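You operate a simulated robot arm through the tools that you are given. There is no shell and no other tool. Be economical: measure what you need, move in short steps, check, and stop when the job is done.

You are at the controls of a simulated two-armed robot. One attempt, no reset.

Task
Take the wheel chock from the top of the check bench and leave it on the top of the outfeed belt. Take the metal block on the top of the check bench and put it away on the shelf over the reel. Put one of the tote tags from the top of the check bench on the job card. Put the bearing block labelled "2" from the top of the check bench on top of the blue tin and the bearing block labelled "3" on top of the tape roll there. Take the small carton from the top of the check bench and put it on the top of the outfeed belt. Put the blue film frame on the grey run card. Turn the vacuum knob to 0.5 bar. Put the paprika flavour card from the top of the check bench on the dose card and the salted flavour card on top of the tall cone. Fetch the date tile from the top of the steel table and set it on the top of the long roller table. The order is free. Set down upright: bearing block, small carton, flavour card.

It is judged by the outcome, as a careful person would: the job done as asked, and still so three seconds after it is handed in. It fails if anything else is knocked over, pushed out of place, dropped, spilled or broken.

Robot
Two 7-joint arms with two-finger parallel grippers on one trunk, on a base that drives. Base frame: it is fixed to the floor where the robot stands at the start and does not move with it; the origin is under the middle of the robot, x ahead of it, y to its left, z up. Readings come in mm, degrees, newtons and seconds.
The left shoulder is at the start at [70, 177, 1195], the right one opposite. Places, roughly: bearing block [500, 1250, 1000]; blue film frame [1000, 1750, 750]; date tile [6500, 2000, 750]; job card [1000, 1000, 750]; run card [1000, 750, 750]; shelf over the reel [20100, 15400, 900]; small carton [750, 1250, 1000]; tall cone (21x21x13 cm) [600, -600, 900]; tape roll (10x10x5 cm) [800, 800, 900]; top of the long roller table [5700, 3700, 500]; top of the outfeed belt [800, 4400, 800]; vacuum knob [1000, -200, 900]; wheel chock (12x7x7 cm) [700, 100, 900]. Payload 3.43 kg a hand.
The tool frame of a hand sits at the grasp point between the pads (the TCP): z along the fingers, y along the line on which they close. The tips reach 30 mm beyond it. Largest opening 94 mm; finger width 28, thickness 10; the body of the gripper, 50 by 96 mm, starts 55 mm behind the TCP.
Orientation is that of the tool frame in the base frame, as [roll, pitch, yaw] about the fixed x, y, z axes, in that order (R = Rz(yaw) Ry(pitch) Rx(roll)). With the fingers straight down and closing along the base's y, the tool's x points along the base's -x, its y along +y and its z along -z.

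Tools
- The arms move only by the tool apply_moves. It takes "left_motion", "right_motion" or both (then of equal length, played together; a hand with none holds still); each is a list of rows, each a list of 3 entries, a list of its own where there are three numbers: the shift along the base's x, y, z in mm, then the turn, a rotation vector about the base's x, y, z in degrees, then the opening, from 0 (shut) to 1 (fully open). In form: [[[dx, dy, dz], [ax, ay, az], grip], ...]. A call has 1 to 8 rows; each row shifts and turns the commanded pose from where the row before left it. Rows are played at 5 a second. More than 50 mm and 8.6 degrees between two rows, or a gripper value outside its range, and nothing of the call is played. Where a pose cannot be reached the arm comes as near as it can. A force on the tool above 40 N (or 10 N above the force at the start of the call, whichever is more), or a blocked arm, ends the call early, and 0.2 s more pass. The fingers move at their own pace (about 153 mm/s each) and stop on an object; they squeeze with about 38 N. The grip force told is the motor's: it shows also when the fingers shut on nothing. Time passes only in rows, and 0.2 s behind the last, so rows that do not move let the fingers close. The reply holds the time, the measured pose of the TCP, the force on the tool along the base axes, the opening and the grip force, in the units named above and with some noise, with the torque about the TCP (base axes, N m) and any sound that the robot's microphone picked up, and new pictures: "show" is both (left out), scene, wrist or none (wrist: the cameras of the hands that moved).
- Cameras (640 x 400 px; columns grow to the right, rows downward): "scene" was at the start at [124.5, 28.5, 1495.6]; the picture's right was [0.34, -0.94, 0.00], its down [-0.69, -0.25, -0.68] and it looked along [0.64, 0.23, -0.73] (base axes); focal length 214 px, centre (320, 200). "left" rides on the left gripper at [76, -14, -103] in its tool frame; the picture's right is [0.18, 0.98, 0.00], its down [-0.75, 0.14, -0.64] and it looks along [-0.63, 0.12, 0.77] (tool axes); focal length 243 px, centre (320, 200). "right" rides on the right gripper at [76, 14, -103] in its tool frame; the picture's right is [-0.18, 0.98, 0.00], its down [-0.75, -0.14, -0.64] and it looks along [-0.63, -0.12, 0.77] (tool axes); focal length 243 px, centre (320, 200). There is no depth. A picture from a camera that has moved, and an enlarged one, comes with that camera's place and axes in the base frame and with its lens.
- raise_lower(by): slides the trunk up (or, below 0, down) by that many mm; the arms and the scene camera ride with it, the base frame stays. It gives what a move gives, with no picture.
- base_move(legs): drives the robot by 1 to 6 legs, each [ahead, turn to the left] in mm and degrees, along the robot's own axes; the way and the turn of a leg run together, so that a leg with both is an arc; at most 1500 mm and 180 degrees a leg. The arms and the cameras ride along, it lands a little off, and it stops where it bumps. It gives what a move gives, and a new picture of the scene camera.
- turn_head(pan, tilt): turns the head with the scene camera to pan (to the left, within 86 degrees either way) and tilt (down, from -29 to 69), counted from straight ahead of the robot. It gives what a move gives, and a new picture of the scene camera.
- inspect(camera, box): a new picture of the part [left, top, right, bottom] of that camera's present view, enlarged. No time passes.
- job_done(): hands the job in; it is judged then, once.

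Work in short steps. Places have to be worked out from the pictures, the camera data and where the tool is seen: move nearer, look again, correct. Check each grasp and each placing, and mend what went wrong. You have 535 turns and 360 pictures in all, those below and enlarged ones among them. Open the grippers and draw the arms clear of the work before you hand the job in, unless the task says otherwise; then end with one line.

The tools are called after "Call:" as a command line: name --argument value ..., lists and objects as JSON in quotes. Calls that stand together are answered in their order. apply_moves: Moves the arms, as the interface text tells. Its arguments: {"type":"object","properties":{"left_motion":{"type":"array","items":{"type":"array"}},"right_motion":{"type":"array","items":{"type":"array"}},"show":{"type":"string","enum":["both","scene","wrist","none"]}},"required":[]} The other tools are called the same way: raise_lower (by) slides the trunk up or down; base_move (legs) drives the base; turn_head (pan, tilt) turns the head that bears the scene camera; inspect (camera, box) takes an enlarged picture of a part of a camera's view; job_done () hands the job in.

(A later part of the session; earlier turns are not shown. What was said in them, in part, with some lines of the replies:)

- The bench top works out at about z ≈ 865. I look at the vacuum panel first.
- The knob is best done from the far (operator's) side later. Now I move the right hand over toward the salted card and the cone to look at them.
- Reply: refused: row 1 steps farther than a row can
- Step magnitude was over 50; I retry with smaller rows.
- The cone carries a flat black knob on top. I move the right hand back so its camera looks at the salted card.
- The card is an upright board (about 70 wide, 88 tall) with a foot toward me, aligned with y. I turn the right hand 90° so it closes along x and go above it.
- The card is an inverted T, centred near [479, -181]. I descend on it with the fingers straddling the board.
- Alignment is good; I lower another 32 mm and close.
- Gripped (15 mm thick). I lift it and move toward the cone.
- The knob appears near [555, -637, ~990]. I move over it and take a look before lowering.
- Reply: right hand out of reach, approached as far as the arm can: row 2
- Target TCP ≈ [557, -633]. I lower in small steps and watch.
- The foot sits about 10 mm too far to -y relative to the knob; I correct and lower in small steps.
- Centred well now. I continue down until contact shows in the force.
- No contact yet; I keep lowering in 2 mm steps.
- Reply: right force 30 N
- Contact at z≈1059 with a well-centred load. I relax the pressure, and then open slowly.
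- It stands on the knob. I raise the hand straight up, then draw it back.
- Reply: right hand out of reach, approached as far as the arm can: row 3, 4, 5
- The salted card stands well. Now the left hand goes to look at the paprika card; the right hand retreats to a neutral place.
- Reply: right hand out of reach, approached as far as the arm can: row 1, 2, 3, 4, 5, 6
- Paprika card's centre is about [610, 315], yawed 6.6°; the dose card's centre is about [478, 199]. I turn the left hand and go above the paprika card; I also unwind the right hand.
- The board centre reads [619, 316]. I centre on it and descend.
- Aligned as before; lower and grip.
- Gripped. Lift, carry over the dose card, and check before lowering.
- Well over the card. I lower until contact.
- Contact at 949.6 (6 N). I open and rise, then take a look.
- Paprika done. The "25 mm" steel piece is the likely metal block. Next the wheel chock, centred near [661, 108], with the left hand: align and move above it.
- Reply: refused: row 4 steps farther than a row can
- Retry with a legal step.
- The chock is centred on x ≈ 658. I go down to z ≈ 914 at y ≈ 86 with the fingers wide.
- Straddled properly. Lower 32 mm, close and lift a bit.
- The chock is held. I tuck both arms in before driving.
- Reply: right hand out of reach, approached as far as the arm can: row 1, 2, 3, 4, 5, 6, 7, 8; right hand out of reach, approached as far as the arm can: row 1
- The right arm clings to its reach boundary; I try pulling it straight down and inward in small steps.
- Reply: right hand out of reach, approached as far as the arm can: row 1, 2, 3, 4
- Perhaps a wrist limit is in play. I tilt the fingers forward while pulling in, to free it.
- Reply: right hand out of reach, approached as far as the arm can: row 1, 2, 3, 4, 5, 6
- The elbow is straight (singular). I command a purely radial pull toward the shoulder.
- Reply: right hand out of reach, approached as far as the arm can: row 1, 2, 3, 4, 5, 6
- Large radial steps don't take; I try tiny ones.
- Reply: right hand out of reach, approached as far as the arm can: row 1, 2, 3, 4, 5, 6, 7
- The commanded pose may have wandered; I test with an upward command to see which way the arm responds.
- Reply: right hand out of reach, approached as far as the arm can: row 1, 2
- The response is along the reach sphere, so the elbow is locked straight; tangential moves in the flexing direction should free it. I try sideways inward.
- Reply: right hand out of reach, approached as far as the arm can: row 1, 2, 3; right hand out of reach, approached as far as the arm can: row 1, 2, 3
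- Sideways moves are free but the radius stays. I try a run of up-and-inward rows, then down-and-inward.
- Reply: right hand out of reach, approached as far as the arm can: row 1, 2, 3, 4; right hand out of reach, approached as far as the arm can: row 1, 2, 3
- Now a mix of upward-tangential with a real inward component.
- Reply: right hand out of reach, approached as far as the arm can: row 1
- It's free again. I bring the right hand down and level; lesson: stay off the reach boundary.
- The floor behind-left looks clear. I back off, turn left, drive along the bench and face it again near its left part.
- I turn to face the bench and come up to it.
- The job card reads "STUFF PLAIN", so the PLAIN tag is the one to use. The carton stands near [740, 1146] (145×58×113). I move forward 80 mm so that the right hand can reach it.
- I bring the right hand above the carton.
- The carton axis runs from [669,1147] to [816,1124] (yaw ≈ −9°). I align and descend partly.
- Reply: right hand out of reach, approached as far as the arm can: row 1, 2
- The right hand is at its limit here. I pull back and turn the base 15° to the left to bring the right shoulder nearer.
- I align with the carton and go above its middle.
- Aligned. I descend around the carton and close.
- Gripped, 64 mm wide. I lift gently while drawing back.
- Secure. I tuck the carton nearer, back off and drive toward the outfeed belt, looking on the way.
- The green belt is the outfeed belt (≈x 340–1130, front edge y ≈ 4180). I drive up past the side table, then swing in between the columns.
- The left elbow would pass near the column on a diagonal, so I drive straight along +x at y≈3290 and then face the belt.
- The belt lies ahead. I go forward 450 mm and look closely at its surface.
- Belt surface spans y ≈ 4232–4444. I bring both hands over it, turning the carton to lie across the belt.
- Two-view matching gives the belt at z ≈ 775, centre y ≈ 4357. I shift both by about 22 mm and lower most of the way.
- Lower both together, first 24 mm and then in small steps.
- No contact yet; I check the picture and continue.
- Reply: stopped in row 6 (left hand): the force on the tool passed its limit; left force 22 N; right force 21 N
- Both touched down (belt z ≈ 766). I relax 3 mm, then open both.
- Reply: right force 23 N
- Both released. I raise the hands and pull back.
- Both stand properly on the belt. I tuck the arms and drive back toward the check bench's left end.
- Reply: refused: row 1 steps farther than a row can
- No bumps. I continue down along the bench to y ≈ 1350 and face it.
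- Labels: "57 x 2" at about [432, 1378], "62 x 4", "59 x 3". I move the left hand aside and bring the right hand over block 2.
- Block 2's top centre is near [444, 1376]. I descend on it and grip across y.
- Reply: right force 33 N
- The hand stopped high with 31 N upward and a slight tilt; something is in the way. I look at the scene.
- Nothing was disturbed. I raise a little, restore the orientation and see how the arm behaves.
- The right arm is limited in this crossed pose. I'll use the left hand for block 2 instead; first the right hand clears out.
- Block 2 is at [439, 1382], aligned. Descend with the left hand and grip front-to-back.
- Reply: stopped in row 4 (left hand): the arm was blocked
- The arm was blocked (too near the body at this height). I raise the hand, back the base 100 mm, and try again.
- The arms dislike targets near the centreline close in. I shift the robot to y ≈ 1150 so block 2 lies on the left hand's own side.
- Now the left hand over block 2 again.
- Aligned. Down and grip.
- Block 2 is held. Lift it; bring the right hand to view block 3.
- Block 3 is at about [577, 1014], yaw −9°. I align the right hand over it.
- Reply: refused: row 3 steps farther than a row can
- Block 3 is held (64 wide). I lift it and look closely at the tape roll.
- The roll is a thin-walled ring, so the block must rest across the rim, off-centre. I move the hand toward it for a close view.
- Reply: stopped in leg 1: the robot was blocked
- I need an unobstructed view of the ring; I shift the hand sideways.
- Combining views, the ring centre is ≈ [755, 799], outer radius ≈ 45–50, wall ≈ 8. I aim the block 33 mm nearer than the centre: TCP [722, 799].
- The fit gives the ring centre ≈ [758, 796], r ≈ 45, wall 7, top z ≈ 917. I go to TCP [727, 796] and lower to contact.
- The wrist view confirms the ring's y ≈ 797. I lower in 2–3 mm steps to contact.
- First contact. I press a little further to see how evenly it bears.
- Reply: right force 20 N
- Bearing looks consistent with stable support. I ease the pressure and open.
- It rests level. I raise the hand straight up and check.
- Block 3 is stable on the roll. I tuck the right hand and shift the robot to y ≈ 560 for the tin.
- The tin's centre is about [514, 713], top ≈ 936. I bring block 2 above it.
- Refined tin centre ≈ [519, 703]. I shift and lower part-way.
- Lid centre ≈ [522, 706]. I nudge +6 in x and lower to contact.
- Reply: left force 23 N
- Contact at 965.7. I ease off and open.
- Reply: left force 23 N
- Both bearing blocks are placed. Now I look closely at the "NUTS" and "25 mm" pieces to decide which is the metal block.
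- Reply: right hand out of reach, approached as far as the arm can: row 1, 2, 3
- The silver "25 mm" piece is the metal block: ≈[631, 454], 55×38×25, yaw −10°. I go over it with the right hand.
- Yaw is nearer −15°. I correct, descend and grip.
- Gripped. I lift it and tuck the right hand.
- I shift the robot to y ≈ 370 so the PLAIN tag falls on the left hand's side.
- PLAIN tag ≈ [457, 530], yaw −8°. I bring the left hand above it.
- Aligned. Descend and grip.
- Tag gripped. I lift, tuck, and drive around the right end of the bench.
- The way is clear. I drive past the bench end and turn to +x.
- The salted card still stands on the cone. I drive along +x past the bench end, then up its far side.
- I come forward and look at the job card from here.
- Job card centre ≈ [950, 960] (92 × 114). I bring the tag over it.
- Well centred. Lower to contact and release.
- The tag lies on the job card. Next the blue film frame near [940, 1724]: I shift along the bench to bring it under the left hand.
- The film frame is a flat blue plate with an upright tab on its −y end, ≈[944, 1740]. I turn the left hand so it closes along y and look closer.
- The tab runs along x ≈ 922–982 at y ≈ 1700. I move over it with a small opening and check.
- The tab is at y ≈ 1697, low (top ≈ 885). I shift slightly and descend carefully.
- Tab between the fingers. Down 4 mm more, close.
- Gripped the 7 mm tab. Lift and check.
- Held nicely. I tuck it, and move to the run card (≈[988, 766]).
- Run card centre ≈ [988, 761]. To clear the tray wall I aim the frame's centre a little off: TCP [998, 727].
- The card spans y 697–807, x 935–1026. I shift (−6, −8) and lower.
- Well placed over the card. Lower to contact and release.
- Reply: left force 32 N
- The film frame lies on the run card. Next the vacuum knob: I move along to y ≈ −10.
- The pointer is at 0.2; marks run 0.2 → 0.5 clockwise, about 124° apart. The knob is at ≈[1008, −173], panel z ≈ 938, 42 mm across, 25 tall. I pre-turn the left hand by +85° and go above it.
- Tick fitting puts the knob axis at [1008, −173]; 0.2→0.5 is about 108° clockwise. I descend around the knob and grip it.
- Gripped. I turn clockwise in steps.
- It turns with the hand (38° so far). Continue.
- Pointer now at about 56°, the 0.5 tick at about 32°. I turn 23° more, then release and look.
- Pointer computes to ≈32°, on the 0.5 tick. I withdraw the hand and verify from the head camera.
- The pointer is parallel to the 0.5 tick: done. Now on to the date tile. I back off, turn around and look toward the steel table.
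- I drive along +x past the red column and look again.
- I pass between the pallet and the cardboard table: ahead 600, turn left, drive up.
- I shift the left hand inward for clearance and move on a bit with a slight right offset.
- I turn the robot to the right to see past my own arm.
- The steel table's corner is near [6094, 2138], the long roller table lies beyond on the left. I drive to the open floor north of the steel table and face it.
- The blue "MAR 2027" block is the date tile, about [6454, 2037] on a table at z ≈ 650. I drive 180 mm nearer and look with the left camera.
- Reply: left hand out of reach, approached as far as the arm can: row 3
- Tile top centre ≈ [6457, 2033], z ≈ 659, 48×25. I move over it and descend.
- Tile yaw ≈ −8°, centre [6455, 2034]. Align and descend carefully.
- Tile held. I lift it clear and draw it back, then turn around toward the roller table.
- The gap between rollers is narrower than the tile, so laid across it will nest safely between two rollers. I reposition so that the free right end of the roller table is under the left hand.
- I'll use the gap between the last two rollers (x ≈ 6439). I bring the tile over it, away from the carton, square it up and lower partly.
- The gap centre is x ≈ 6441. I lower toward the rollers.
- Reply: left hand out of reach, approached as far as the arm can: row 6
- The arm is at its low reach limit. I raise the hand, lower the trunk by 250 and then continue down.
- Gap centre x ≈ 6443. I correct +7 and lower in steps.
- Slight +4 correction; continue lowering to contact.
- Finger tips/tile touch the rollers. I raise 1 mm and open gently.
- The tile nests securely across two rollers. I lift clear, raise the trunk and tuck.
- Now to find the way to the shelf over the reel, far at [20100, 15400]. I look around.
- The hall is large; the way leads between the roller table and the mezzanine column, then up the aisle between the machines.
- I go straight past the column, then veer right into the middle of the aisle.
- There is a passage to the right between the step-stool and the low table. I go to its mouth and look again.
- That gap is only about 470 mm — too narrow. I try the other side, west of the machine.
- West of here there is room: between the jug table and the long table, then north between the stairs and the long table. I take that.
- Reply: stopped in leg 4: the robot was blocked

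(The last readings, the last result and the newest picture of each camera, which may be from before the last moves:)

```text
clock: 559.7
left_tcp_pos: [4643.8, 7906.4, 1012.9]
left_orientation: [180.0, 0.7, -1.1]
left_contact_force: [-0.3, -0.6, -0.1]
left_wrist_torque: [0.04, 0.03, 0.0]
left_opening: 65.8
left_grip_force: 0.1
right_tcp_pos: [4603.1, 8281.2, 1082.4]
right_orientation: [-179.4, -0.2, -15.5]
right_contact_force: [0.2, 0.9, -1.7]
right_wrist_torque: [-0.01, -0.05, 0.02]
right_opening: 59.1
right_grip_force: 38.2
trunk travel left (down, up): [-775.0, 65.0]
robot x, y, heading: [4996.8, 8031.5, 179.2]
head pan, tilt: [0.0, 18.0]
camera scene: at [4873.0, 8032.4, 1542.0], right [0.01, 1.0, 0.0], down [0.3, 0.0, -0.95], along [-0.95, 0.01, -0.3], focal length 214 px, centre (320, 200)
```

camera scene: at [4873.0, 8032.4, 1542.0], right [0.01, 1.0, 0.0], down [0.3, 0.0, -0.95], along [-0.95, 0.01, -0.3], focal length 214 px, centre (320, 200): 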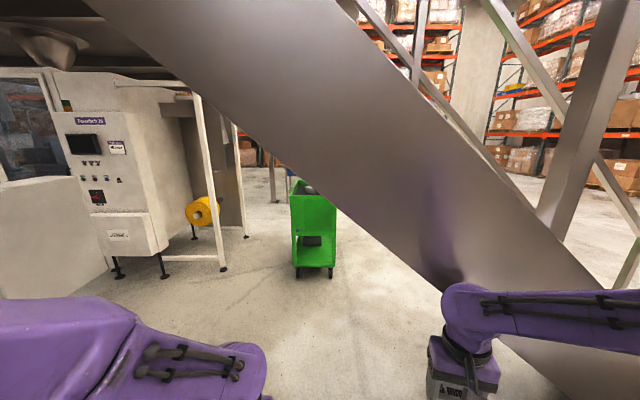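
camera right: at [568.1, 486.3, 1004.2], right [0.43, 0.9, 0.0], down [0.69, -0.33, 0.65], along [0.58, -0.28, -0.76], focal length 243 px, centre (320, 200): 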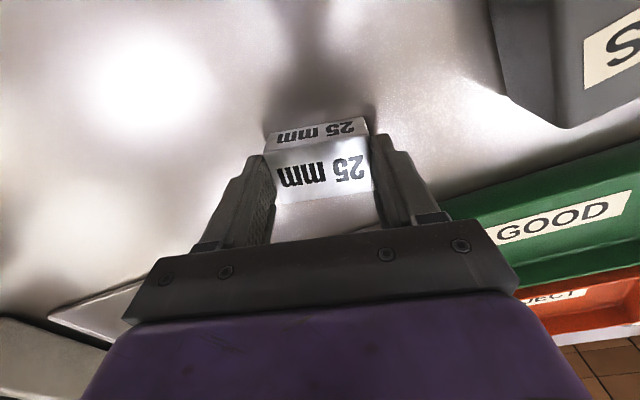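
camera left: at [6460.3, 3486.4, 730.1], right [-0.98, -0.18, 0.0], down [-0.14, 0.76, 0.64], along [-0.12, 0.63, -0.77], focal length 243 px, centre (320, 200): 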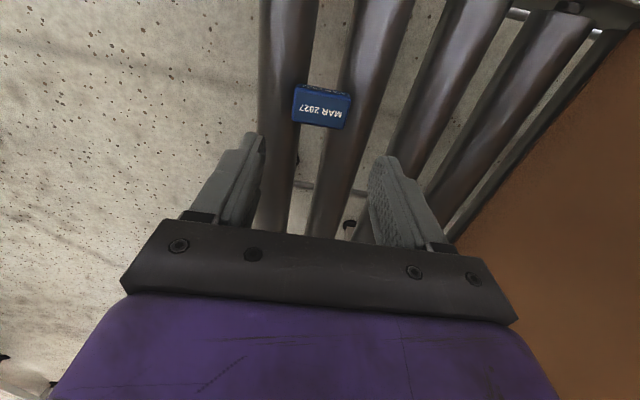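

The staircase stringer stops me here; I must go back and take the long western way round. I reverse out.

Call:
base_move --legs '[[-1300, 0], [0, -24], [-770, 0]]'

```text
clock: 571.1
left_tcp_pos: [6600.7, 7745.7, 1007.2]
left_orientation: [-180.0, 0.0, -24.8]
left_contact_force: [0.1, 0.6, -0.2]
left_wrist_torque: [0.0, 0.04, -0.01]
left_opening: 65.8
left_grip_force: 0.0
right_tcp_pos: [6714.6, 8105.1, 1077.2]
right_orientation: [-179.2, -1.0, -39.2]
right_contact_force: [-0.1, -0.8, -2.2]
right_wrist_torque: [-0.02, -0.01, -0.02]
right_opening: 59.2
right_grip_force: 38.0
trunk travel left (down, up): [-775.0, 65.0]
robot x, y, heading: [6987.9, 7711.3, 155.9]
head pan, tilt: [0.0, 18.0]
camera scene: at [6854.7, 7772.5, 1540.1], right [0.41, 0.91, 0.0], down [0.28, -0.13, -0.95], along [-0.87, 0.39, -0.31], focal length 214 px, centre (320, 200)
```

scene: 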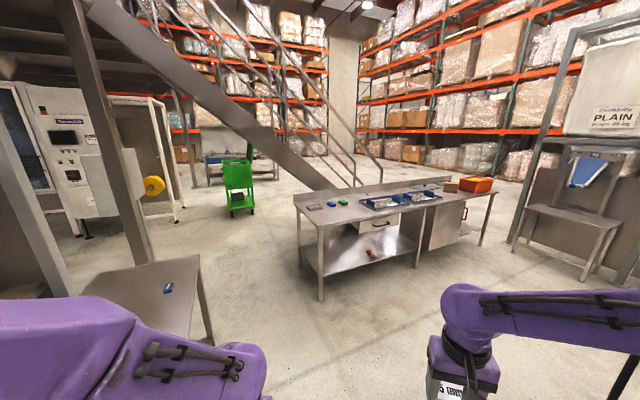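

No passage there either. I go back down the aisle.

Call:
base_move --legs '[[0, 133], [1340, 0], [0, -19.5], [1480, 0]]'

```text
clock: 591.3
left_tcp_pos: [7480.6, 4594.2, 1006.8]
left_orientation: [180.0, 0.0, 88.1]
left_contact_force: [0.5, 0.3, -0.5]
left_wrist_torque: [0.02, -0.01, 0.03]
left_opening: 65.8
left_grip_force: 0.1
right_tcp_pos: [7107.4, 4559.5, 1077.0]
right_orientation: [-179.2, -1.0, 73.8]
right_contact_force: [-0.3, 0.7, -1.8]
right_wrist_torque: [0.03, -0.01, 0.0]
right_opening: 59.4
right_grip_force: 37.9
trunk travel left (down, up): [-775.0, 65.0]
robot x, y, heading: [7363.9, 4965.7, -91.3]
head pan, tilt: [0.0, 18.0]
camera scene: at [7358.2, 4820.9, 1540.2], right [-1.0, 0.02, 0.0], down [0.01, 0.31, -0.95], along [-0.02, -0.95, -0.31], focal length 214 px, centre (320, 200)
```

scene: 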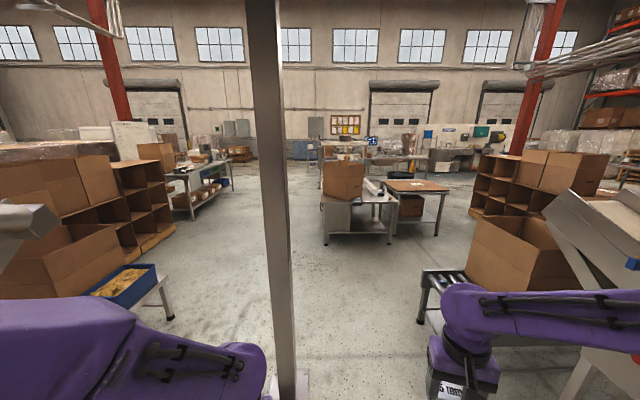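

Call:
base_move --legs '[[0, -37], [690, 0], [0, 38], [1280, 0], [0, -76], [1500, 0]]'

```text
clock: 615.1
left_tcp_pos: [5114.7, 2584.0, 1006.2]
left_orientation: [-180.0, 0.0, 12.7]
left_contact_force: [-0.1, 0.9, 0.3]
left_wrist_torque: [0.02, -0.01, 0.01]
left_opening: 66.0
left_grip_force: 0.1
right_tcp_pos: [4986.5, 2938.1, 1078.3]
right_orientation: [-179.2, -0.9, -1.6]
right_contact_force: [-1.1, 0.1, -1.9]
right_wrist_torque: [0.02, -0.07, 0.01]
right_opening: 59.1
right_grip_force: 38.6
trunk travel left (down, up): [-775.0, 65.0]
robot x, y, heading: [5441.6, 2789.6, -166.6]
head pan, tilt: [0.0, 18.0]
camera scene: at [5301.3, 2760.2, 1540.2], right [-0.23, 0.97, 0.0], down [0.3, 0.07, -0.95], along [-0.93, -0.22, -0.31], focal length 214 px, centre (320, 200)
```

scene: 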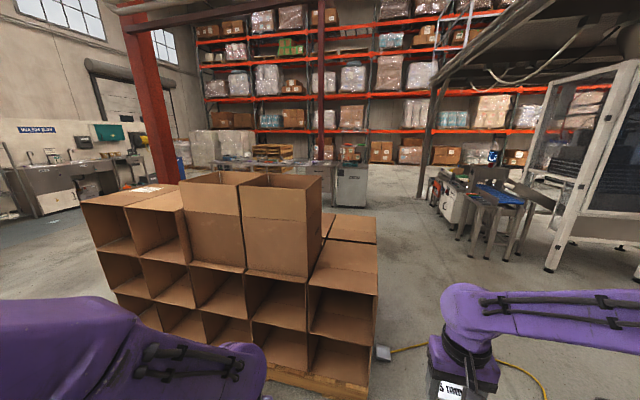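

A hose lies across the direct way west; I'll return by the known way south of the pallet instead.

Call:
base_move --legs '[[0, 46], [960, 0], [0, 27.5], [1100, 0], [900, 0], [0, -87]]'

```text
clock: 636.8
left_tcp_pos: [4439.6, -139.8, 1006.7]
left_orientation: [180.0, -0.1, -1.3]
left_contact_force: [0.1, 0.8, -0.6]
left_wrist_torque: [-0.02, -0.01, -0.03]
left_opening: 65.7
left_grip_force: 0.0
right_tcp_pos: [4401.4, 232.1, 1078.3]
right_orientation: [-179.3, -0.9, -15.8]
right_contact_force: [0.0, 0.7, -1.7]
right_wrist_torque: [-0.04, -0.04, -0.05]
right_opening: 59.4
right_grip_force: 38.0
trunk travel left (down, up): [-775.0, 65.0]
robot x, y, heading: [4805.2, -22.3, 179.1]
head pan, tilt: [0.0, 18.0]
camera scene: at [4663.6, -17.0, 1540.2], right [0.02, 1.0, 0.0], down [0.31, -0.01, -0.95], along [-0.95, 0.02, -0.31], focal length 214 px, centre (320, 200)
```

scene: 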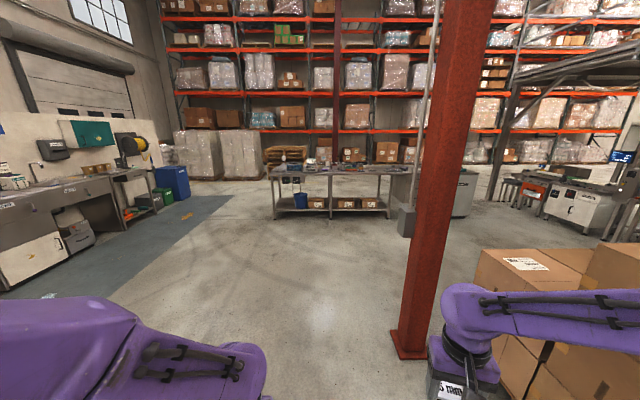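

Call:
base_move --legs '[[1500, 0], [1200, 0], [0, -83], [1500, 0], [1500, 0], [320, 0]]'

```text
clock: 669.4
left_tcp_pos: [1615.3, 3694.8, 1007.5]
left_orientation: [-180.0, 0.0, -85.2]
left_contact_force: [0.3, -0.5, -0.6]
left_wrist_torque: [0.0, 0.02, -0.03]
left_opening: 65.7
left_grip_force: 0.2
right_tcp_pos: [1981.5, 3771.5, 1078.3]
right_orientation: [-179.2, -0.9, -99.5]
right_contact_force: [-0.1, -0.1, -1.4]
right_wrist_torque: [0.01, 0.02, -0.02]
right_opening: 59.4
right_grip_force: 38.0
trunk travel left (down, up): [-775.0, 65.0]
robot x, y, heading: [1776.9, 3340.9, 95.3]
head pan, tilt: [0.0, 18.0]
camera scene: at [1761.2, 3485.4, 1540.3], right [1.0, 0.09, 0.0], down [0.03, -0.31, -0.95], along [-0.09, 0.95, -0.31], focal length 214 px, centre (320, 200)
```

scene: 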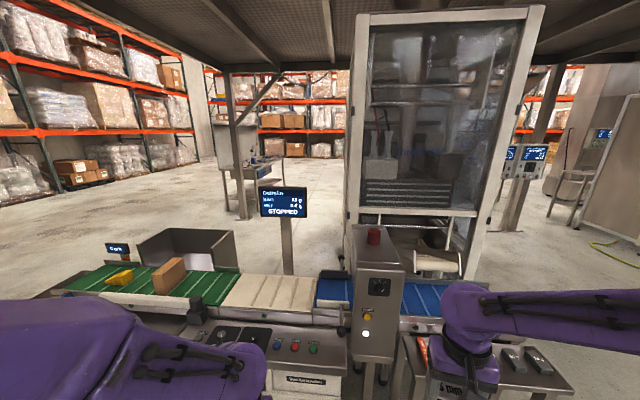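

The carton and chock still sit on the belt. I back a little, head west past the belt, then north up the open aisle.

Call:
base_move --legs '[[-80, 0], [0, 84.5], [1500, 0], [930, 0], [0, -90]]'

Call:
turn_head --pan 0 --tilt 10

```text
clock: 689.4
left_tcp_pos: [-771.9, 3685.8, 1007.8]
left_orientation: [-179.8, 0.0, -91.8]
left_contact_force: [-0.8, -0.5, 0.3]
left_wrist_torque: [0.03, -0.01, 0.01]
left_opening: 65.7
left_grip_force: 0.1
right_tcp_pos: [-397.4, 3719.8, 1077.3]
right_orientation: [-179.1, -1.0, -106.2]
right_contact_force: [-0.4, -0.2, -0.9]
right_wrist_torque: [-0.02, 0.0, 0.0]
right_opening: 59.5
right_grip_force: 37.5
trunk travel left (down, up): [-775.0, 65.0]
robot x, y, heading: [-653.0, 3317.2, 88.7]
head pan, tilt: [0.0, 18.0]
camera scene: at [-650.0, 3460.7, 1540.2], right [1.0, -0.02, 0.0], down [-0.01, -0.31, -0.95], along [0.02, 0.95, -0.31], focal length 214 px, centre (320, 200)
```

scene: 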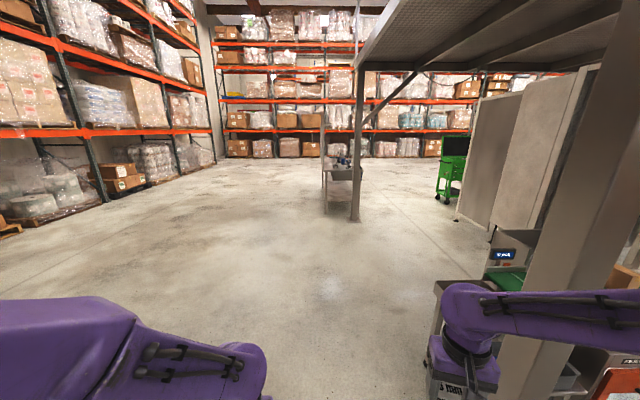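

```text
clock: 690.0
left_tcp_pos: [-771.5, 3684.6, 1008.0]
left_orientation: [180.0, 0.0, -91.7]
left_contact_force: [0.5, -0.7, -0.3]
left_wrist_torque: [0.03, 0.02, 0.02]
left_opening: 65.9
left_grip_force: 0.1
right_tcp_pos: [-398.5, 3718.8, 1078.1]
right_orientation: [-179.1, -0.9, -106.2]
right_contact_force: [-1.2, -0.6, -2.2]
right_wrist_torque: [-0.04, 0.02, 0.03]
right_opening: 59.4
right_grip_force: 38.2
trunk travel left (down, up): [-775.0, 65.0]
robot x, y, heading: [-654.1, 3314.9, 88.6]
head pan, tilt: [0.0, 10.0]
camera scene: at [-649.8, 3460.3, 1553.1], right [1.0, -0.02, 0.0], down [0.0, -0.17, -0.98], along [0.02, 0.98, -0.17], focal length 214 px, centre (320, 200)
```

scene: 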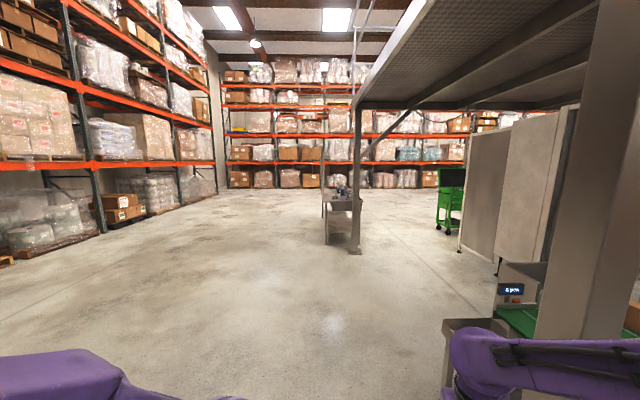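

Call:
base_move --legs '[[1500, 7], [1500, 0], [1500, 0], [0, -6], [1500, 0], [1500, 0]]'

Call:
turn_head --pan -60 --tilt 8

```text
clock: 726.3
left_tcp_pos: [-1185.0, 11203.1, 1006.8]
left_orientation: [180.0, 0.0, -89.7]
left_contact_force: [0.3, -0.7, -0.1]
left_wrist_torque: [0.01, -0.02, 0.0]
left_opening: 65.8
left_grip_force: 0.0
right_tcp_pos: [-814.3, 11252.5, 1077.3]
right_orientation: [-179.1, -0.9, -104.3]
right_contact_force: [-1.7, 0.3, -1.9]
right_wrist_torque: [-0.03, 0.01, -0.01]
right_opening: 59.1
right_grip_force: 37.6
trunk travel left (down, up): [-775.0, 65.0]
robot x, y, heading: [-1054.7, 10842.0, 90.5]
head pan, tilt: [0.0, 10.0]
camera scene: at [-1057.6, 10983.2, 1553.2], right [1.0, 0.01, 0.0], down [0.0, -0.17, -0.98], along [-0.01, 0.98, -0.17], focal length 214 px, centre (320, 200)
```

scene: 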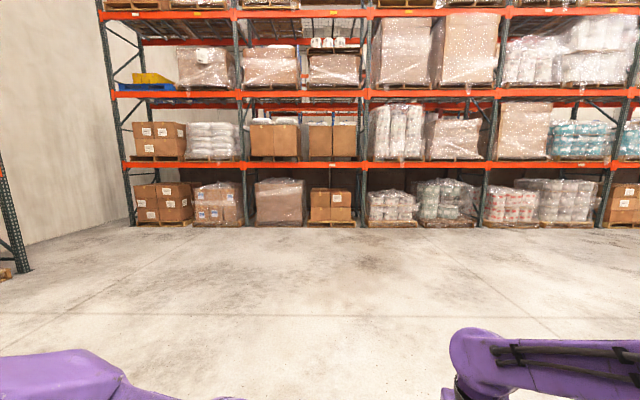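

```text
clock: 727.6
left_tcp_pos: [-1187.3, 11203.4, 1007.3]
left_orientation: [-179.9, 0.0, -89.9]
left_contact_force: [0.4, -0.2, -0.6]
left_wrist_torque: [0.0, 0.01, 0.0]
left_opening: 65.7
left_grip_force: 0.0
right_tcp_pos: [-814.7, 11251.9, 1077.6]
right_orientation: [-179.2, -0.8, -104.2]
right_contact_force: [-0.8, 0.5, -2.2]
right_wrist_torque: [-0.04, -0.01, -0.04]
right_opening: 59.1
right_grip_force: 37.9
trunk travel left (down, up): [-775.0, 65.0]
robot x, y, heading: [-1055.5, 10838.4, 90.4]
head pan, tilt: [-60.0, 8.0]
camera scene: at [-977.0, 10937.8, 1556.4], right [0.51, -0.86, 0.0], down [-0.12, -0.07, -0.99], along [0.85, 0.5, -0.14], focal length 214 px, centre (320, 200)
```

scene: 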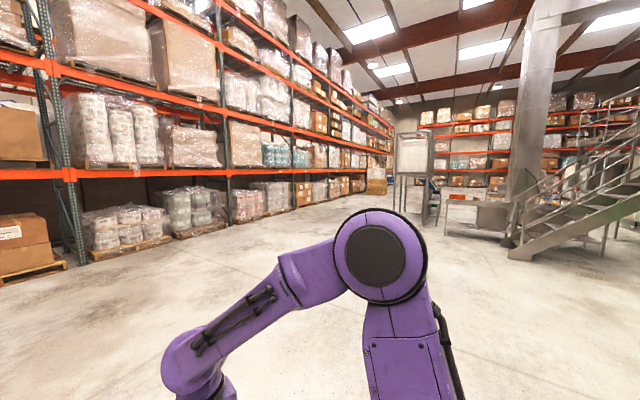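

Open floor. I go up to y ≈ 13 500 and then head east.

Call:
base_move --legs '[[1500, 0], [1150, 0], [0, -90.5], [1500, 0], [1500, 0], [1500, 0]]'

Call:
turn_head --pan 0 --tilt 8

```text
clock: 765.4
left_tcp_pos: [3798.7, 13492.2, 1006.9]
left_orientation: [180.0, 0.0, 177.5]
left_contact_force: [0.1, 0.7, -0.1]
left_wrist_torque: [0.01, -0.04, -0.01]
left_opening: 66.0
left_grip_force: 0.1
right_tcp_pos: [3829.8, 13117.5, 1076.5]
right_orientation: [-179.2, -0.9, 163.1]
right_contact_force: [-0.1, 0.7, -1.8]
right_wrist_torque: [0.01, 0.05, -0.02]
right_opening: 59.4
right_grip_force: 38.0
trunk travel left (down, up): [-775.0, 65.0]
robot x, y, heading: [3427.3, 13381.0, -2.1]
head pan, tilt: [-60.0, 8.0]
camera scene: at [3521.4, 13295.7, 1556.5], right [-0.88, -0.47, 0.0], down [-0.07, 0.12, -0.99], along [0.46, -0.87, -0.14], focal length 214 px, centre (320, 200)
```

scene: 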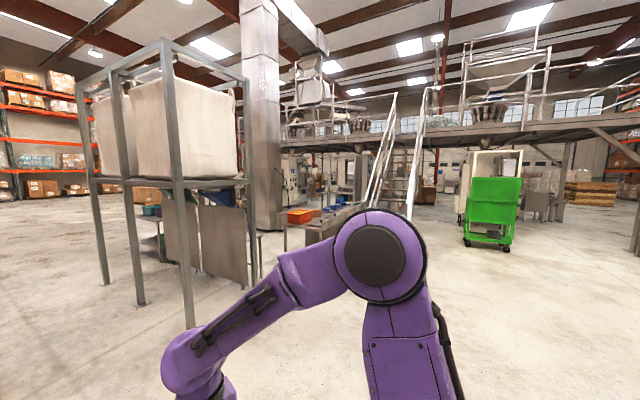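

```text
clock: 766.7
left_tcp_pos: [3798.7, 13491.6, 1007.2]
left_orientation: [180.0, -0.1, 177.5]
left_contact_force: [0.3, -0.7, 0.5]
left_wrist_torque: [0.04, 0.0, -0.01]
left_opening: 65.8
left_grip_force: 0.0
right_tcp_pos: [3829.5, 13118.4, 1076.5]
right_orientation: [-179.3, -0.9, 163.1]
right_contact_force: [-0.1, 0.4, -0.9]
right_wrist_torque: [0.0, 0.02, 0.0]
right_opening: 59.6
right_grip_force: 37.7
trunk travel left (down, up): [-775.0, 65.0]
robot x, y, heading: [3430.0, 13374.4, -1.9]
head pan, tilt: [0.0, 8.0]
camera scene: at [3570.9, 13374.1, 1556.4], right [-0.04, -1.0, 0.0], down [-0.14, 0.01, -0.99], along [0.99, -0.04, -0.14], focal length 214 px, centre (320, 200)
```

scene: 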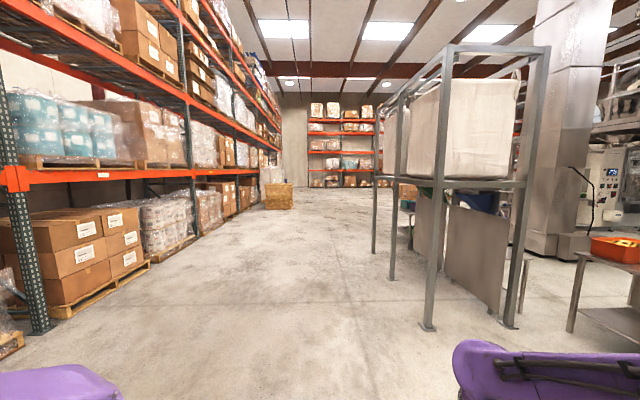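

The way east is clear. I drive on.

Call:
base_move --legs '[[1500, 2], [1500, 0], [1500, 0], [1500, 0], [1500, 0], [1500, 0]]'

```text
clock: 809.4
left_tcp_pos: [12807.9, 13379.5, 1007.2]
left_orientation: [-180.0, 0.0, 179.1]
left_contact_force: [0.2, -0.6, 0.5]
left_wrist_torque: [0.0, 0.01, 0.0]
left_opening: 65.4
left_grip_force: 0.1
right_tcp_pos: [12851.1, 13007.0, 1076.9]
right_orientation: [-179.3, -0.8, 164.9]
right_contact_force: [0.7, 0.3, -1.4]
right_wrist_torque: [0.0, 0.04, -0.03]
right_opening: 59.6
right_grip_force: 37.7
trunk travel left (down, up): [-775.0, 65.0]
robot x, y, heading: [12441.2, 13259.5, -0.4]
head pan, tilt: [0.0, 8.0]
camera scene: at [12584.9, 13255.9, 1556.5], right [-0.01, -1.0, 0.0], down [-0.14, 0.0, -0.99], along [0.99, -0.01, -0.14], focal length 214 px, centre (320, 200)
```

scene: 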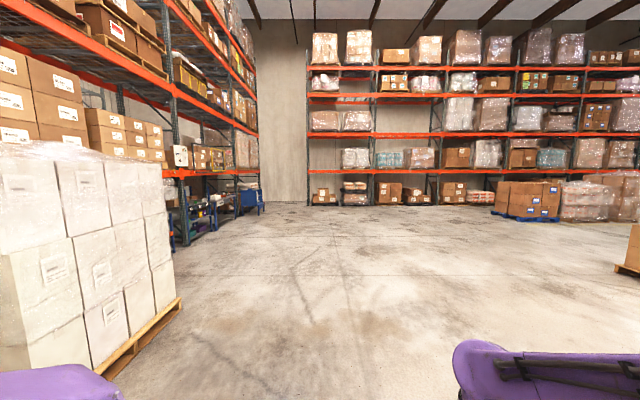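

Call:
inspect --camera "scene" --box '[140, 120, 300, 250]'

```text
3.08 times, centred on (220, 185) of scene
camera zoom: at [12584.9, 13255.9, 1556.5], right [-0.01, -1.0, 0.0], down [-0.14, 0.0, -0.99], along [0.99, -0.01, -0.14], focal length 660 px, centre (628, 246)
```

zoom: 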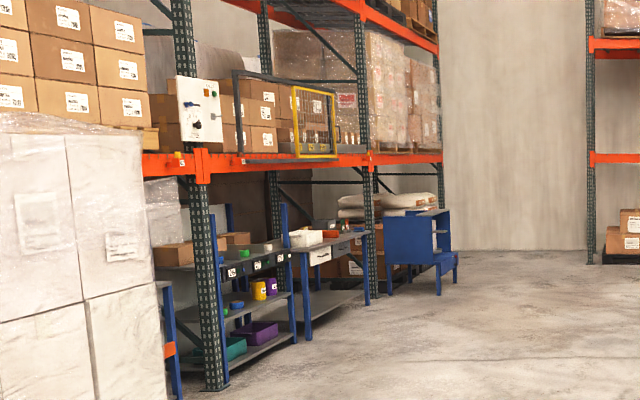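

The target spot is by the blue stand at the end of the rack. I drive nearer.

Call:
base_move --legs '[[1500, 0], [1500, 0], [1500, 0], [1000, 0], [0, 30]]'

Call:
inspect --camera "scene" --box '[200, 130, 420, 290]'

```text
clock: 837.1
left_tcp_pos: [18191.7, 13402.5, 1006.6]
left_orientation: [180.0, -0.1, -153.0]
left_contact_force: [-0.2, -0.8, -0.1]
left_wrist_torque: [0.0, -0.03, -0.01]
left_opening: 65.9
left_grip_force: 0.2
right_tcp_pos: [18403.4, 13091.0, 1077.9]
right_orientation: [-179.1, -0.9, -167.4]
right_contact_force: [0.9, -0.3, -2.0]
right_wrist_torque: [-0.02, 0.04, 0.0]
right_opening: 59.3
right_grip_force: 38.1
trunk travel left (down, up): [-775.0, 65.0]
robot x, y, heading: [17926.1, 13122.0, 27.5]
head pan, tilt: [0.0, 8.0]
camera scene: at [18052.5, 13186.7, 1556.4], right [0.46, -0.89, 0.0], down [-0.12, -0.06, -0.99], along [0.88, 0.46, -0.14], focal length 214 px, centre (320, 200)
```

scene: 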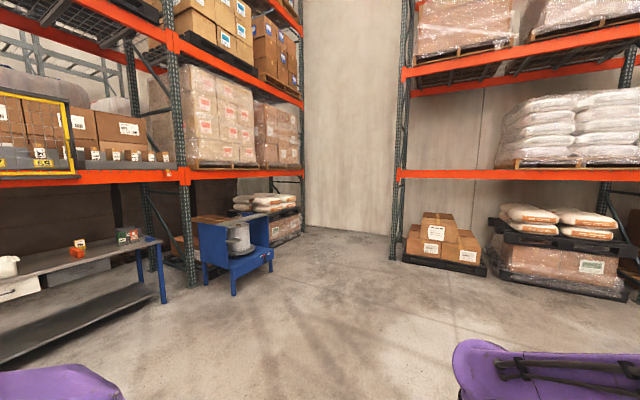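

```text
2.50 times, centred on (310, 210) of scene
camera zoom: at [18052.5, 13186.7, 1556.4], right [0.46, -0.89, 0.0], down [-0.12, -0.06, -0.99], along [0.88, 0.46, -0.14], focal length 536 px, centre (345, 175)
```

zoom: 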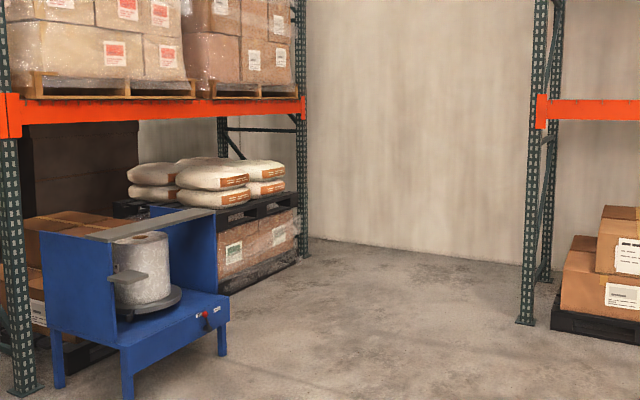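

The "shelf over the reel" is the grey plank across the blue film-wrap stand, ≈[20040, 15390, 900]. I drive closer and face it.

Call:
base_move --legs '[[0, -3], [1500, 0], [800, 0], [0, 65]]'

Call:
turn_head --pan 0 --tilt 25

Call:
inspect --camera "scene" --box '[200, 130, 440, 310]'

```text
clock: 851.5
left_tcp_pos: [19866.7, 14444.9, 1008.0]
left_orientation: [180.0, -0.2, -90.6]
left_contact_force: [-0.2, 0.0, -0.6]
left_wrist_torque: [-0.01, -0.03, 0.0]
left_opening: 65.7
left_grip_force: 0.1
right_tcp_pos: [20238.1, 14489.3, 1077.6]
right_orientation: [-179.3, -1.0, -104.8]
right_contact_force: [0.4, 0.0, -1.2]
right_wrist_torque: [-0.03, 0.01, -0.01]
right_opening: 59.5
right_grip_force: 38.1
trunk travel left (down, up): [-775.0, 65.0]
robot x, y, heading: [19992.8, 14080.2, 90.1]
head pan, tilt: [0.0, 8.0]
camera scene: at [19993.3, 14223.1, 1556.4], right [1.0, 0.0, 0.0], down [0.0, -0.14, -0.99], along [0.0, 0.99, -0.14], focal length 214 px, centre (320, 200)
```

scene: 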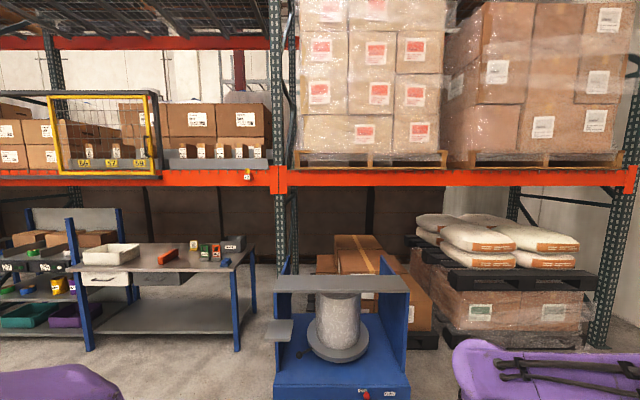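

```text
clock: 852.3
left_tcp_pos: [19866.8, 14445.0, 1006.2]
left_orientation: [-179.9, 0.0, -90.5]
left_contact_force: [0.0, 0.6, -0.7]
left_wrist_torque: [0.02, 0.04, 0.02]
left_opening: 65.5
left_grip_force: 0.0
right_tcp_pos: [20239.4, 14489.5, 1077.3]
right_orientation: [-179.2, -0.9, -104.8]
right_contact_force: [0.6, 0.7, -0.5]
right_wrist_torque: [-0.03, 0.01, 0.0]
right_opening: 59.3
right_grip_force: 38.2
trunk travel left (down, up): [-775.0, 65.0]
robot x, y, heading: [19992.3, 14077.1, 90.0]
head pan, tilt: [0.0, 25.0]
camera scene: at [19992.9, 14222.6, 1528.9], right [1.0, 0.0, 0.0], down [0.0, -0.42, -0.91], along [0.0, 0.91, -0.42], focal length 214 px, centre (320, 200)
```

scene: 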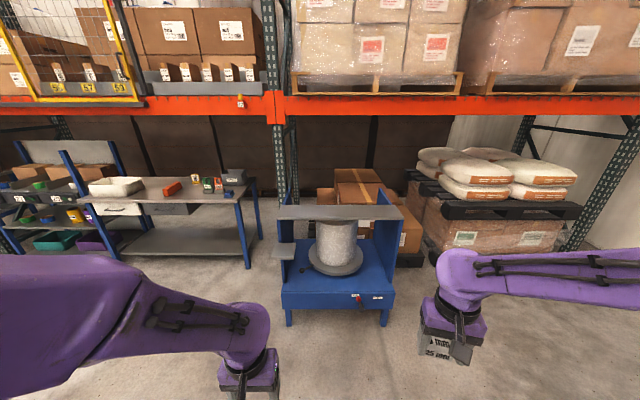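

```text
2.22 times, centred on (320, 220) of scene
camera zoom: at [19992.9, 14222.6, 1528.9], right [1.0, 0.0, 0.0], down [0.0, -0.42, -0.91], along [0.0, 0.91, -0.42], focal length 477 px, centre (320, 156)
```

zoom: 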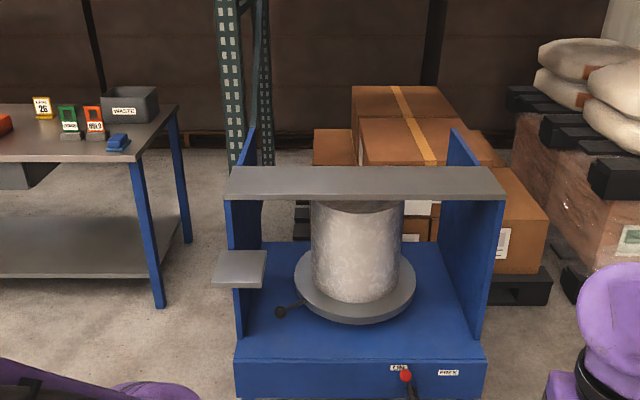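

The plank spans x ≈ 19740–20490, y ≈ 15350–15510 at z ≈ 900. I approach to y ≈ 14900.

Call:
base_move --legs '[[820, 0]]'

Call:
apply_moves --right_motion '[[[0, 30, 0], [0, 0, 0], 0], [[0, 30, -10], [0, 0, 0], 0], [[0, 0, -20], [0, 0, 0], 0], [[0, 0, 0], [0, 0, 0], 0]]'

Call:
inspect --camera "scene" --box '[200, 180, 500, 380]'

```text
clock: 856.7
left_tcp_pos: [19867.9, 15266.9, 1006.8]
left_orientation: [-180.0, 0.0, -90.5]
left_contact_force: [-0.3, -0.7, 0.2]
left_wrist_torque: [0.0, 0.01, -0.02]
left_opening: 66.0
left_grip_force: 0.1
right_tcp_pos: [20239.8, 15309.9, 1077.6]
right_orientation: [-179.2, -0.8, -104.9]
right_contact_force: [0.7, 0.6, -1.3]
right_wrist_torque: [0.0, -0.01, 0.03]
right_opening: 59.4
right_grip_force: 37.9
trunk travel left (down, up): [-775.0, 65.0]
robot x, y, heading: [19996.3, 14896.3, 89.8]
head pan, tilt: [0.0, 25.0]
camera scene: at [19994.0, 15044.0, 1528.9], right [1.0, 0.0, 0.0], down [0.0, -0.42, -0.91], along [0.0, 0.91, -0.42], focal length 214 px, centre (320, 200)
```

scene: 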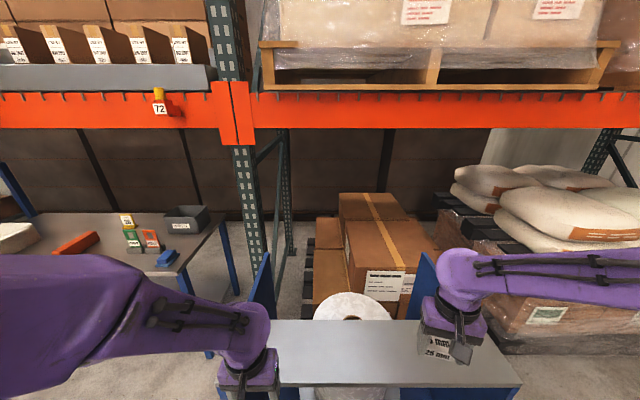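

```text
clock: 857.7
left_tcp_pos: [19867.4, 15266.0, 1007.3]
left_orientation: [180.0, 0.0, -90.5]
left_contact_force: [-0.3, -0.6, 0.5]
left_wrist_torque: [0.05, -0.01, 0.03]
left_opening: 65.8
left_grip_force: 0.1
right_tcp_pos: [20240.0, 15371.5, 1048.0]
right_orientation: [-179.2, -0.9, -104.9]
right_contact_force: [-0.4, -0.6, -2.0]
right_wrist_torque: [-0.01, 0.01, -0.01]
right_opening: 59.0
right_grip_force: 37.9
trunk travel left (down, up): [-775.0, 65.0]
robot x, y, heading: [19991.2, 14904.0, 90.0]
head pan, tilt: [0.0, 25.0]
camera scene: at [19993.9, 15044.2, 1528.9], right [1.0, 0.0, 0.0], down [0.0, -0.42, -0.91], along [0.0, 0.91, -0.42], focal length 214 px, centre (320, 200)
camera right: at [20207.5, 15302.1, 1150.1], right [-0.9, 0.43, -0.02], down [0.32, 0.7, 0.63], along [0.28, 0.56, -0.78], focal length 243 px, centre (320, 200)
```

scene: 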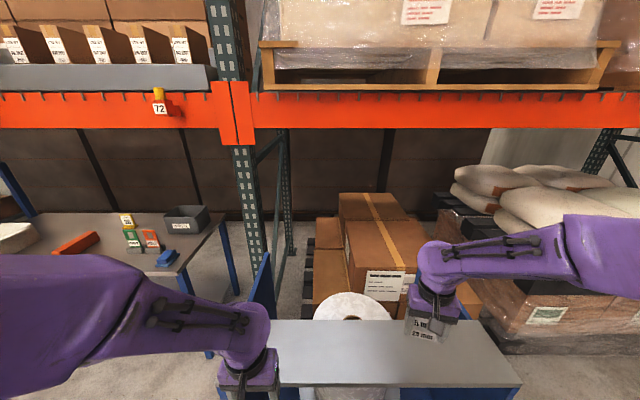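
right: 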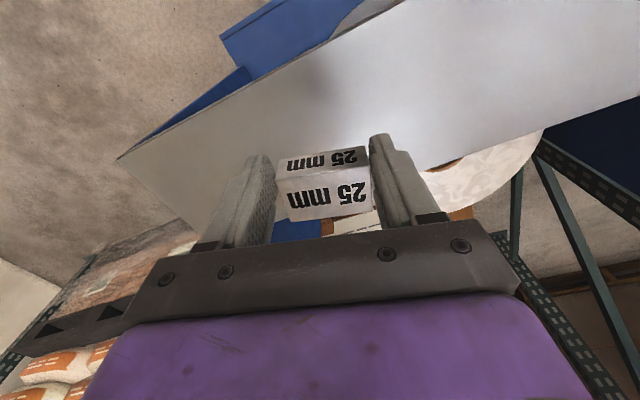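

```text
2.00 times, centred on (350, 280) of scene
camera zoom: at [19993.9, 15044.2, 1528.9], right [1.0, 0.0, 0.0], down [0.0, -0.42, -0.91], along [0.0, 0.91, -0.42], focal length 429 px, centre (260, 40)
```

zoom: 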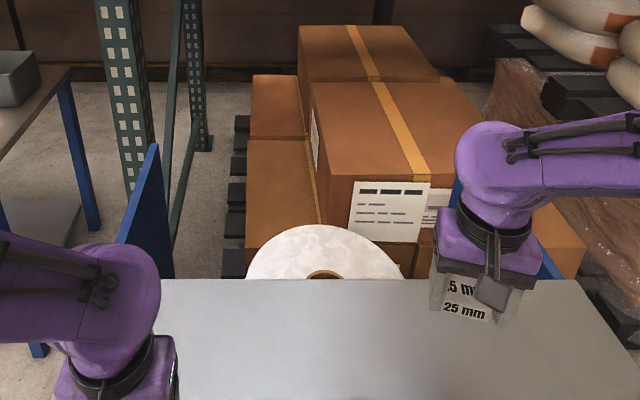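

The plank is at z ≈ 920, y ≈ 15310–15480. I centre the block over it and lower.

Call:
apply_moves --right_motion '[[[-10, 22, -30], [0, 0, 0], 0], [[0, 0, -40], [0, 0, 0], 0], [[0, 0, -8], [0, 0, 0], 0], [[0, 0, 0], [0, 0, 0], 0]]' --show "wrist"

```text
clock: 858.7
left_tcp_pos: [19867.8, 15267.9, 1007.6]
left_orientation: [179.9, -0.1, -90.4]
left_contact_force: [-0.5, 0.1, 0.4]
left_wrist_torque: [0.0, 0.01, 0.0]
left_opening: 65.7
left_grip_force: 0.1
right_tcp_pos: [20230.2, 15393.2, 968.8]
right_orientation: [-179.2, -0.9, -104.9]
right_contact_force: [0.9, -0.3, -1.5]
right_wrist_torque: [-0.05, 0.0, 0.0]
right_opening: 59.2
right_grip_force: 38.0
trunk travel left (down, up): [-775.0, 65.0]
robot x, y, heading: [19994.6, 14897.8, 90.0]
head pan, tilt: [0.0, 25.0]
camera right: at [20197.5, 15324.3, 1071.9], right [-0.9, 0.43, -0.02], down [0.32, 0.7, 0.63], along [0.28, 0.56, -0.78], focal length 243 px, centre (320, 200)
```

right: 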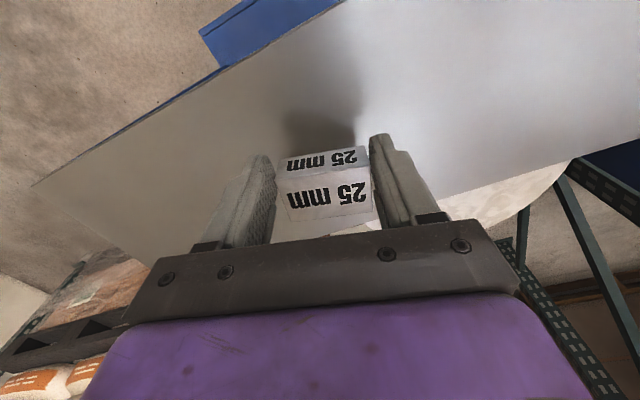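

Call:
apply_moves --right_motion '[[[0, 0, -4], [0, 0, 0], 0], [[0, 0, -4], [0, 0, 0], 0], [[0, 0, -4], [0, 0, 0], 0], [[0, 0, -4], [0, 0, 0], 0], [[0, 0, 0], [0, 0, 0], 0]]' --show "none"

```text
clock: 859.9
left_tcp_pos: [19868.0, 15267.3, 1006.9]
left_orientation: [-179.9, -0.1, -90.6]
left_contact_force: [0.3, 0.6, 0.6]
left_wrist_torque: [-0.02, 0.01, -0.03]
left_opening: 65.8
left_grip_force: 0.0
right_tcp_pos: [20230.8, 15393.1, 953.5]
right_orientation: [-179.2, -0.9, -105.0]
right_contact_force: [-0.4, -0.2, -1.1]
right_wrist_torque: [-0.04, 0.02, 0.01]
right_opening: 59.4
right_grip_force: 38.1
trunk travel left (down, up): [-775.0, 65.0]
robot x, y, heading: [19996.4, 14901.3, 90.2]
head pan, tilt: [0.0, 25.0]
```

Call:
apply_moves --right_motion '[[[0, 0, -4], [0, 0, 0], 0], [[0, 0, -4], [0, 0, 0], 0], [[0, 0, -4], [0, 0, 0], 0], [[0, 0, -4], [0, 0, 0], 0], [[0, 0, 0], [0, 0, 0], 0]]' --show "none"

Call:
inspect --camera "right" --box '[220, 60, 420, 220]'

```text
clock: 861.1
left_tcp_pos: [19867.1, 15264.8, 1007.5]
left_orientation: [-179.9, 0.2, -90.5]
left_contact_force: [1.4, 0.0, 0.1]
left_wrist_torque: [-0.03, 0.0, 0.01]
left_opening: 65.6
left_grip_force: 0.1
right_tcp_pos: [20231.2, 15391.9, 939.5]
right_orientation: [-179.1, -0.6, -105.0]
right_contact_force: [4.7, 3.0, 28.6]
right_wrist_torque: [0.42, -0.02, -0.07]
right_opening: 59.4
right_grip_force: 38.1
trunk travel left (down, up): [-775.0, 65.0]
robot x, y, heading: [19993.5, 14901.3, 90.0]
head pan, tilt: [0.0, 25.0]
```

```text
2.50 times, centred on (320, 140) of right
camera zoom: at [20197.2, 15322.1, 1042.6], right [-0.9, 0.43, -0.02], down [0.32, 0.7, 0.64], along [0.28, 0.57, -0.77], focal length 606 px, centre (320, 350)
```

zoom: 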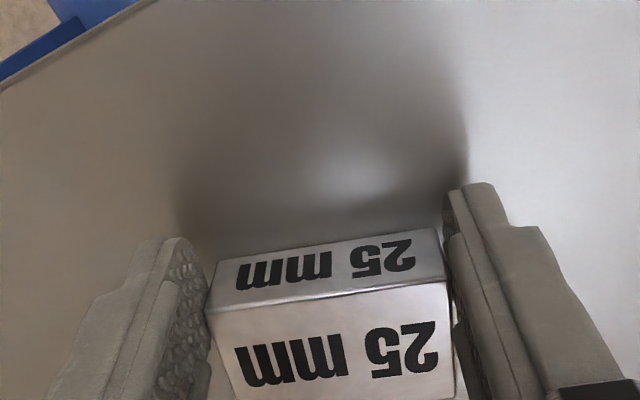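

Contact. Ease, open, and withdraw upward.

Call:
apply_moves --right_motion '[[[0, 0, 3], [0, 0, 0], 0], [[0, 0, 0], [0, 0, 0], 0.75], [[0, 0, 0], [0, 0, 0], 0.8], [[0, 0, 20], [0, 0, 0], 0.8], [[0, 0, 45], [0, 0, 0], 0.8], [[0, 0, 45], [0, 0, 0], 0.8], [[0, -45, 10], [0, 0, 0], 0.8], [[0, -45, 0], [0, 0, 0], 0.8]]'

Call:
inspect --camera "scene" --box '[280, 280, 540, 400]'

```text
clock: 862.9
left_tcp_pos: [19866.7, 15263.4, 1007.8]
left_orientation: [179.9, 0.2, -90.5]
left_contact_force: [-0.8, -0.6, 0.2]
left_wrist_torque: [0.02, 0.06, -0.02]
left_opening: 66.1
left_grip_force: 0.1
right_tcp_pos: [20229.7, 15300.3, 1061.9]
right_orientation: [-179.3, -0.8, -104.9]
right_contact_force: [-0.9, -0.4, -0.4]
right_wrist_torque: [0.02, -0.02, 0.01]
right_opening: 75.3
right_grip_force: 0.0
trunk travel left (down, up): [-775.0, 65.0]
robot x, y, heading: [19990.4, 14900.0, 90.2]
head pan, tilt: [0.0, 25.0]
camera scene: at [19993.8, 15041.2, 1529.2], right [1.0, 0.0, 0.0], down [0.0, -0.42, -0.91], along [0.0, 0.91, -0.42], focal length 214 px, centre (320, 200)
camera right: at [20197.4, 15230.6, 1165.1], right [-0.9, 0.43, -0.02], down [0.32, 0.7, 0.63], along [0.28, 0.57, -0.77], focal length 243 px, centre (320, 200)
```

scene: 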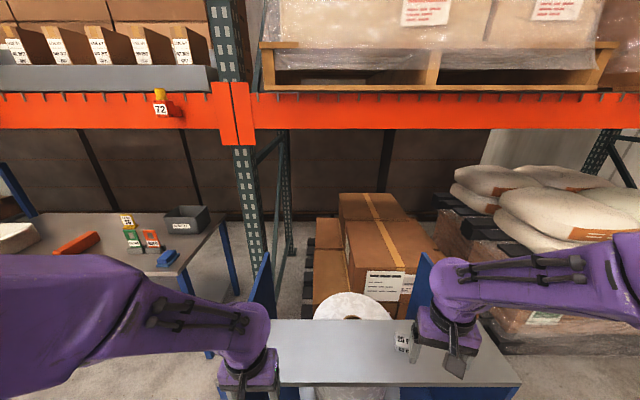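
right: 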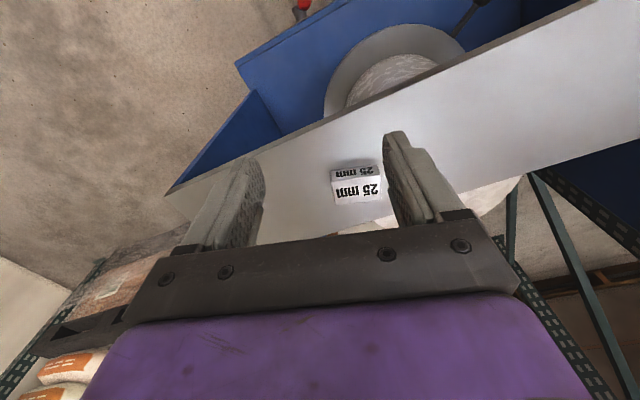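

```text
2.46 times, centred on (410, 340) of scene
camera zoom: at [19993.8, 15041.2, 1529.2], right [1.0, 0.0, 0.0], down [0.0, -0.42, -0.91], along [0.0, 0.91, -0.42], focal length 528 px, centre (98, -145)
```

zoom: 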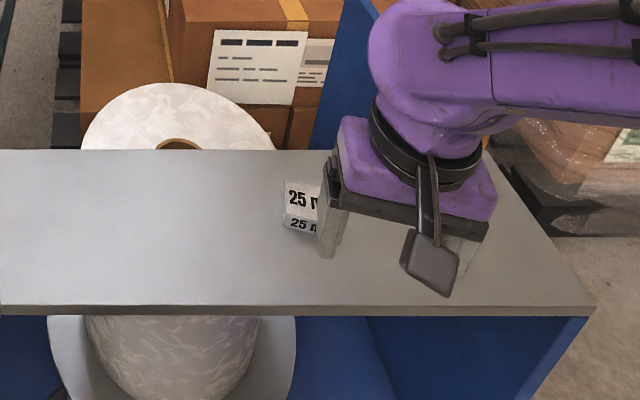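

The metal block rests on the shelf. I open both grippers, back away clear of the stand and finish.

Call:
base_move --legs '[[-500, 0]]'

Call:
inspect --camera "scene" --box '[230, 180, 450, 310]'

```text
clock: 865.9
left_tcp_pos: [19865.5, 14766.0, 1007.2]
left_orientation: [179.9, -0.1, -90.5]
left_contact_force: [-0.6, 0.2, 0.1]
left_wrist_torque: [0.0, 0.0, -0.01]
left_opening: 65.8
left_grip_force: 0.1
right_tcp_pos: [20229.5, 14803.0, 1061.4]
right_orientation: [-179.2, -1.1, -104.8]
right_contact_force: [0.2, 0.0, -0.2]
right_wrist_torque: [-0.05, 0.03, -0.01]
right_opening: 75.5
right_grip_force: 0.0
trunk travel left (down, up): [-775.0, 65.0]
robot x, y, heading: [19991.9, 14398.6, 89.9]
head pan, tilt: [0.0, 25.0]
camera scene: at [19993.3, 14544.6, 1528.7], right [1.0, 0.0, 0.0], down [0.0, -0.42, -0.91], along [0.0, 0.91, -0.42], focal length 214 px, centre (320, 200)
```

scene: 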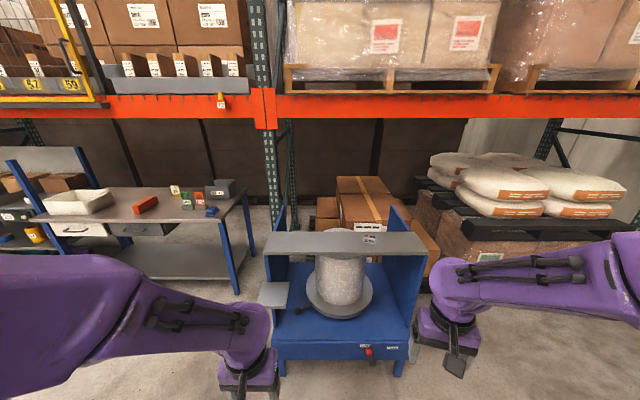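

```text
2.91 times, centred on (340, 245) of scene
camera zoom: at [19993.3, 14544.6, 1528.7], right [1.0, 0.0, 0.0], down [0.0, -0.42, -0.91], along [0.0, 0.91, -0.42], focal length 624 px, centre (262, 69)
```

zoom: 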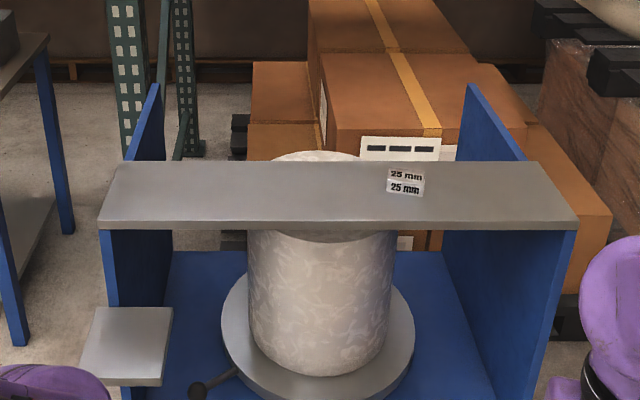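

The block sits on the shelf over the reel, both grippers are open and the arms are clear. I hand the job in.

Call:
job_done

```text
The job is handed in.
```

All the placements are done, the vacuum knob reads 0.5 bar, and the job is handed in. I took the silver "25 mm" piece as the metal block and used the PLAIN tag because the job card reads "STUFF PLAIN". The base was blocked twice, once lightly against the check bench and once against the stair stringer on the way to the shelf; I saw nothing displaced.
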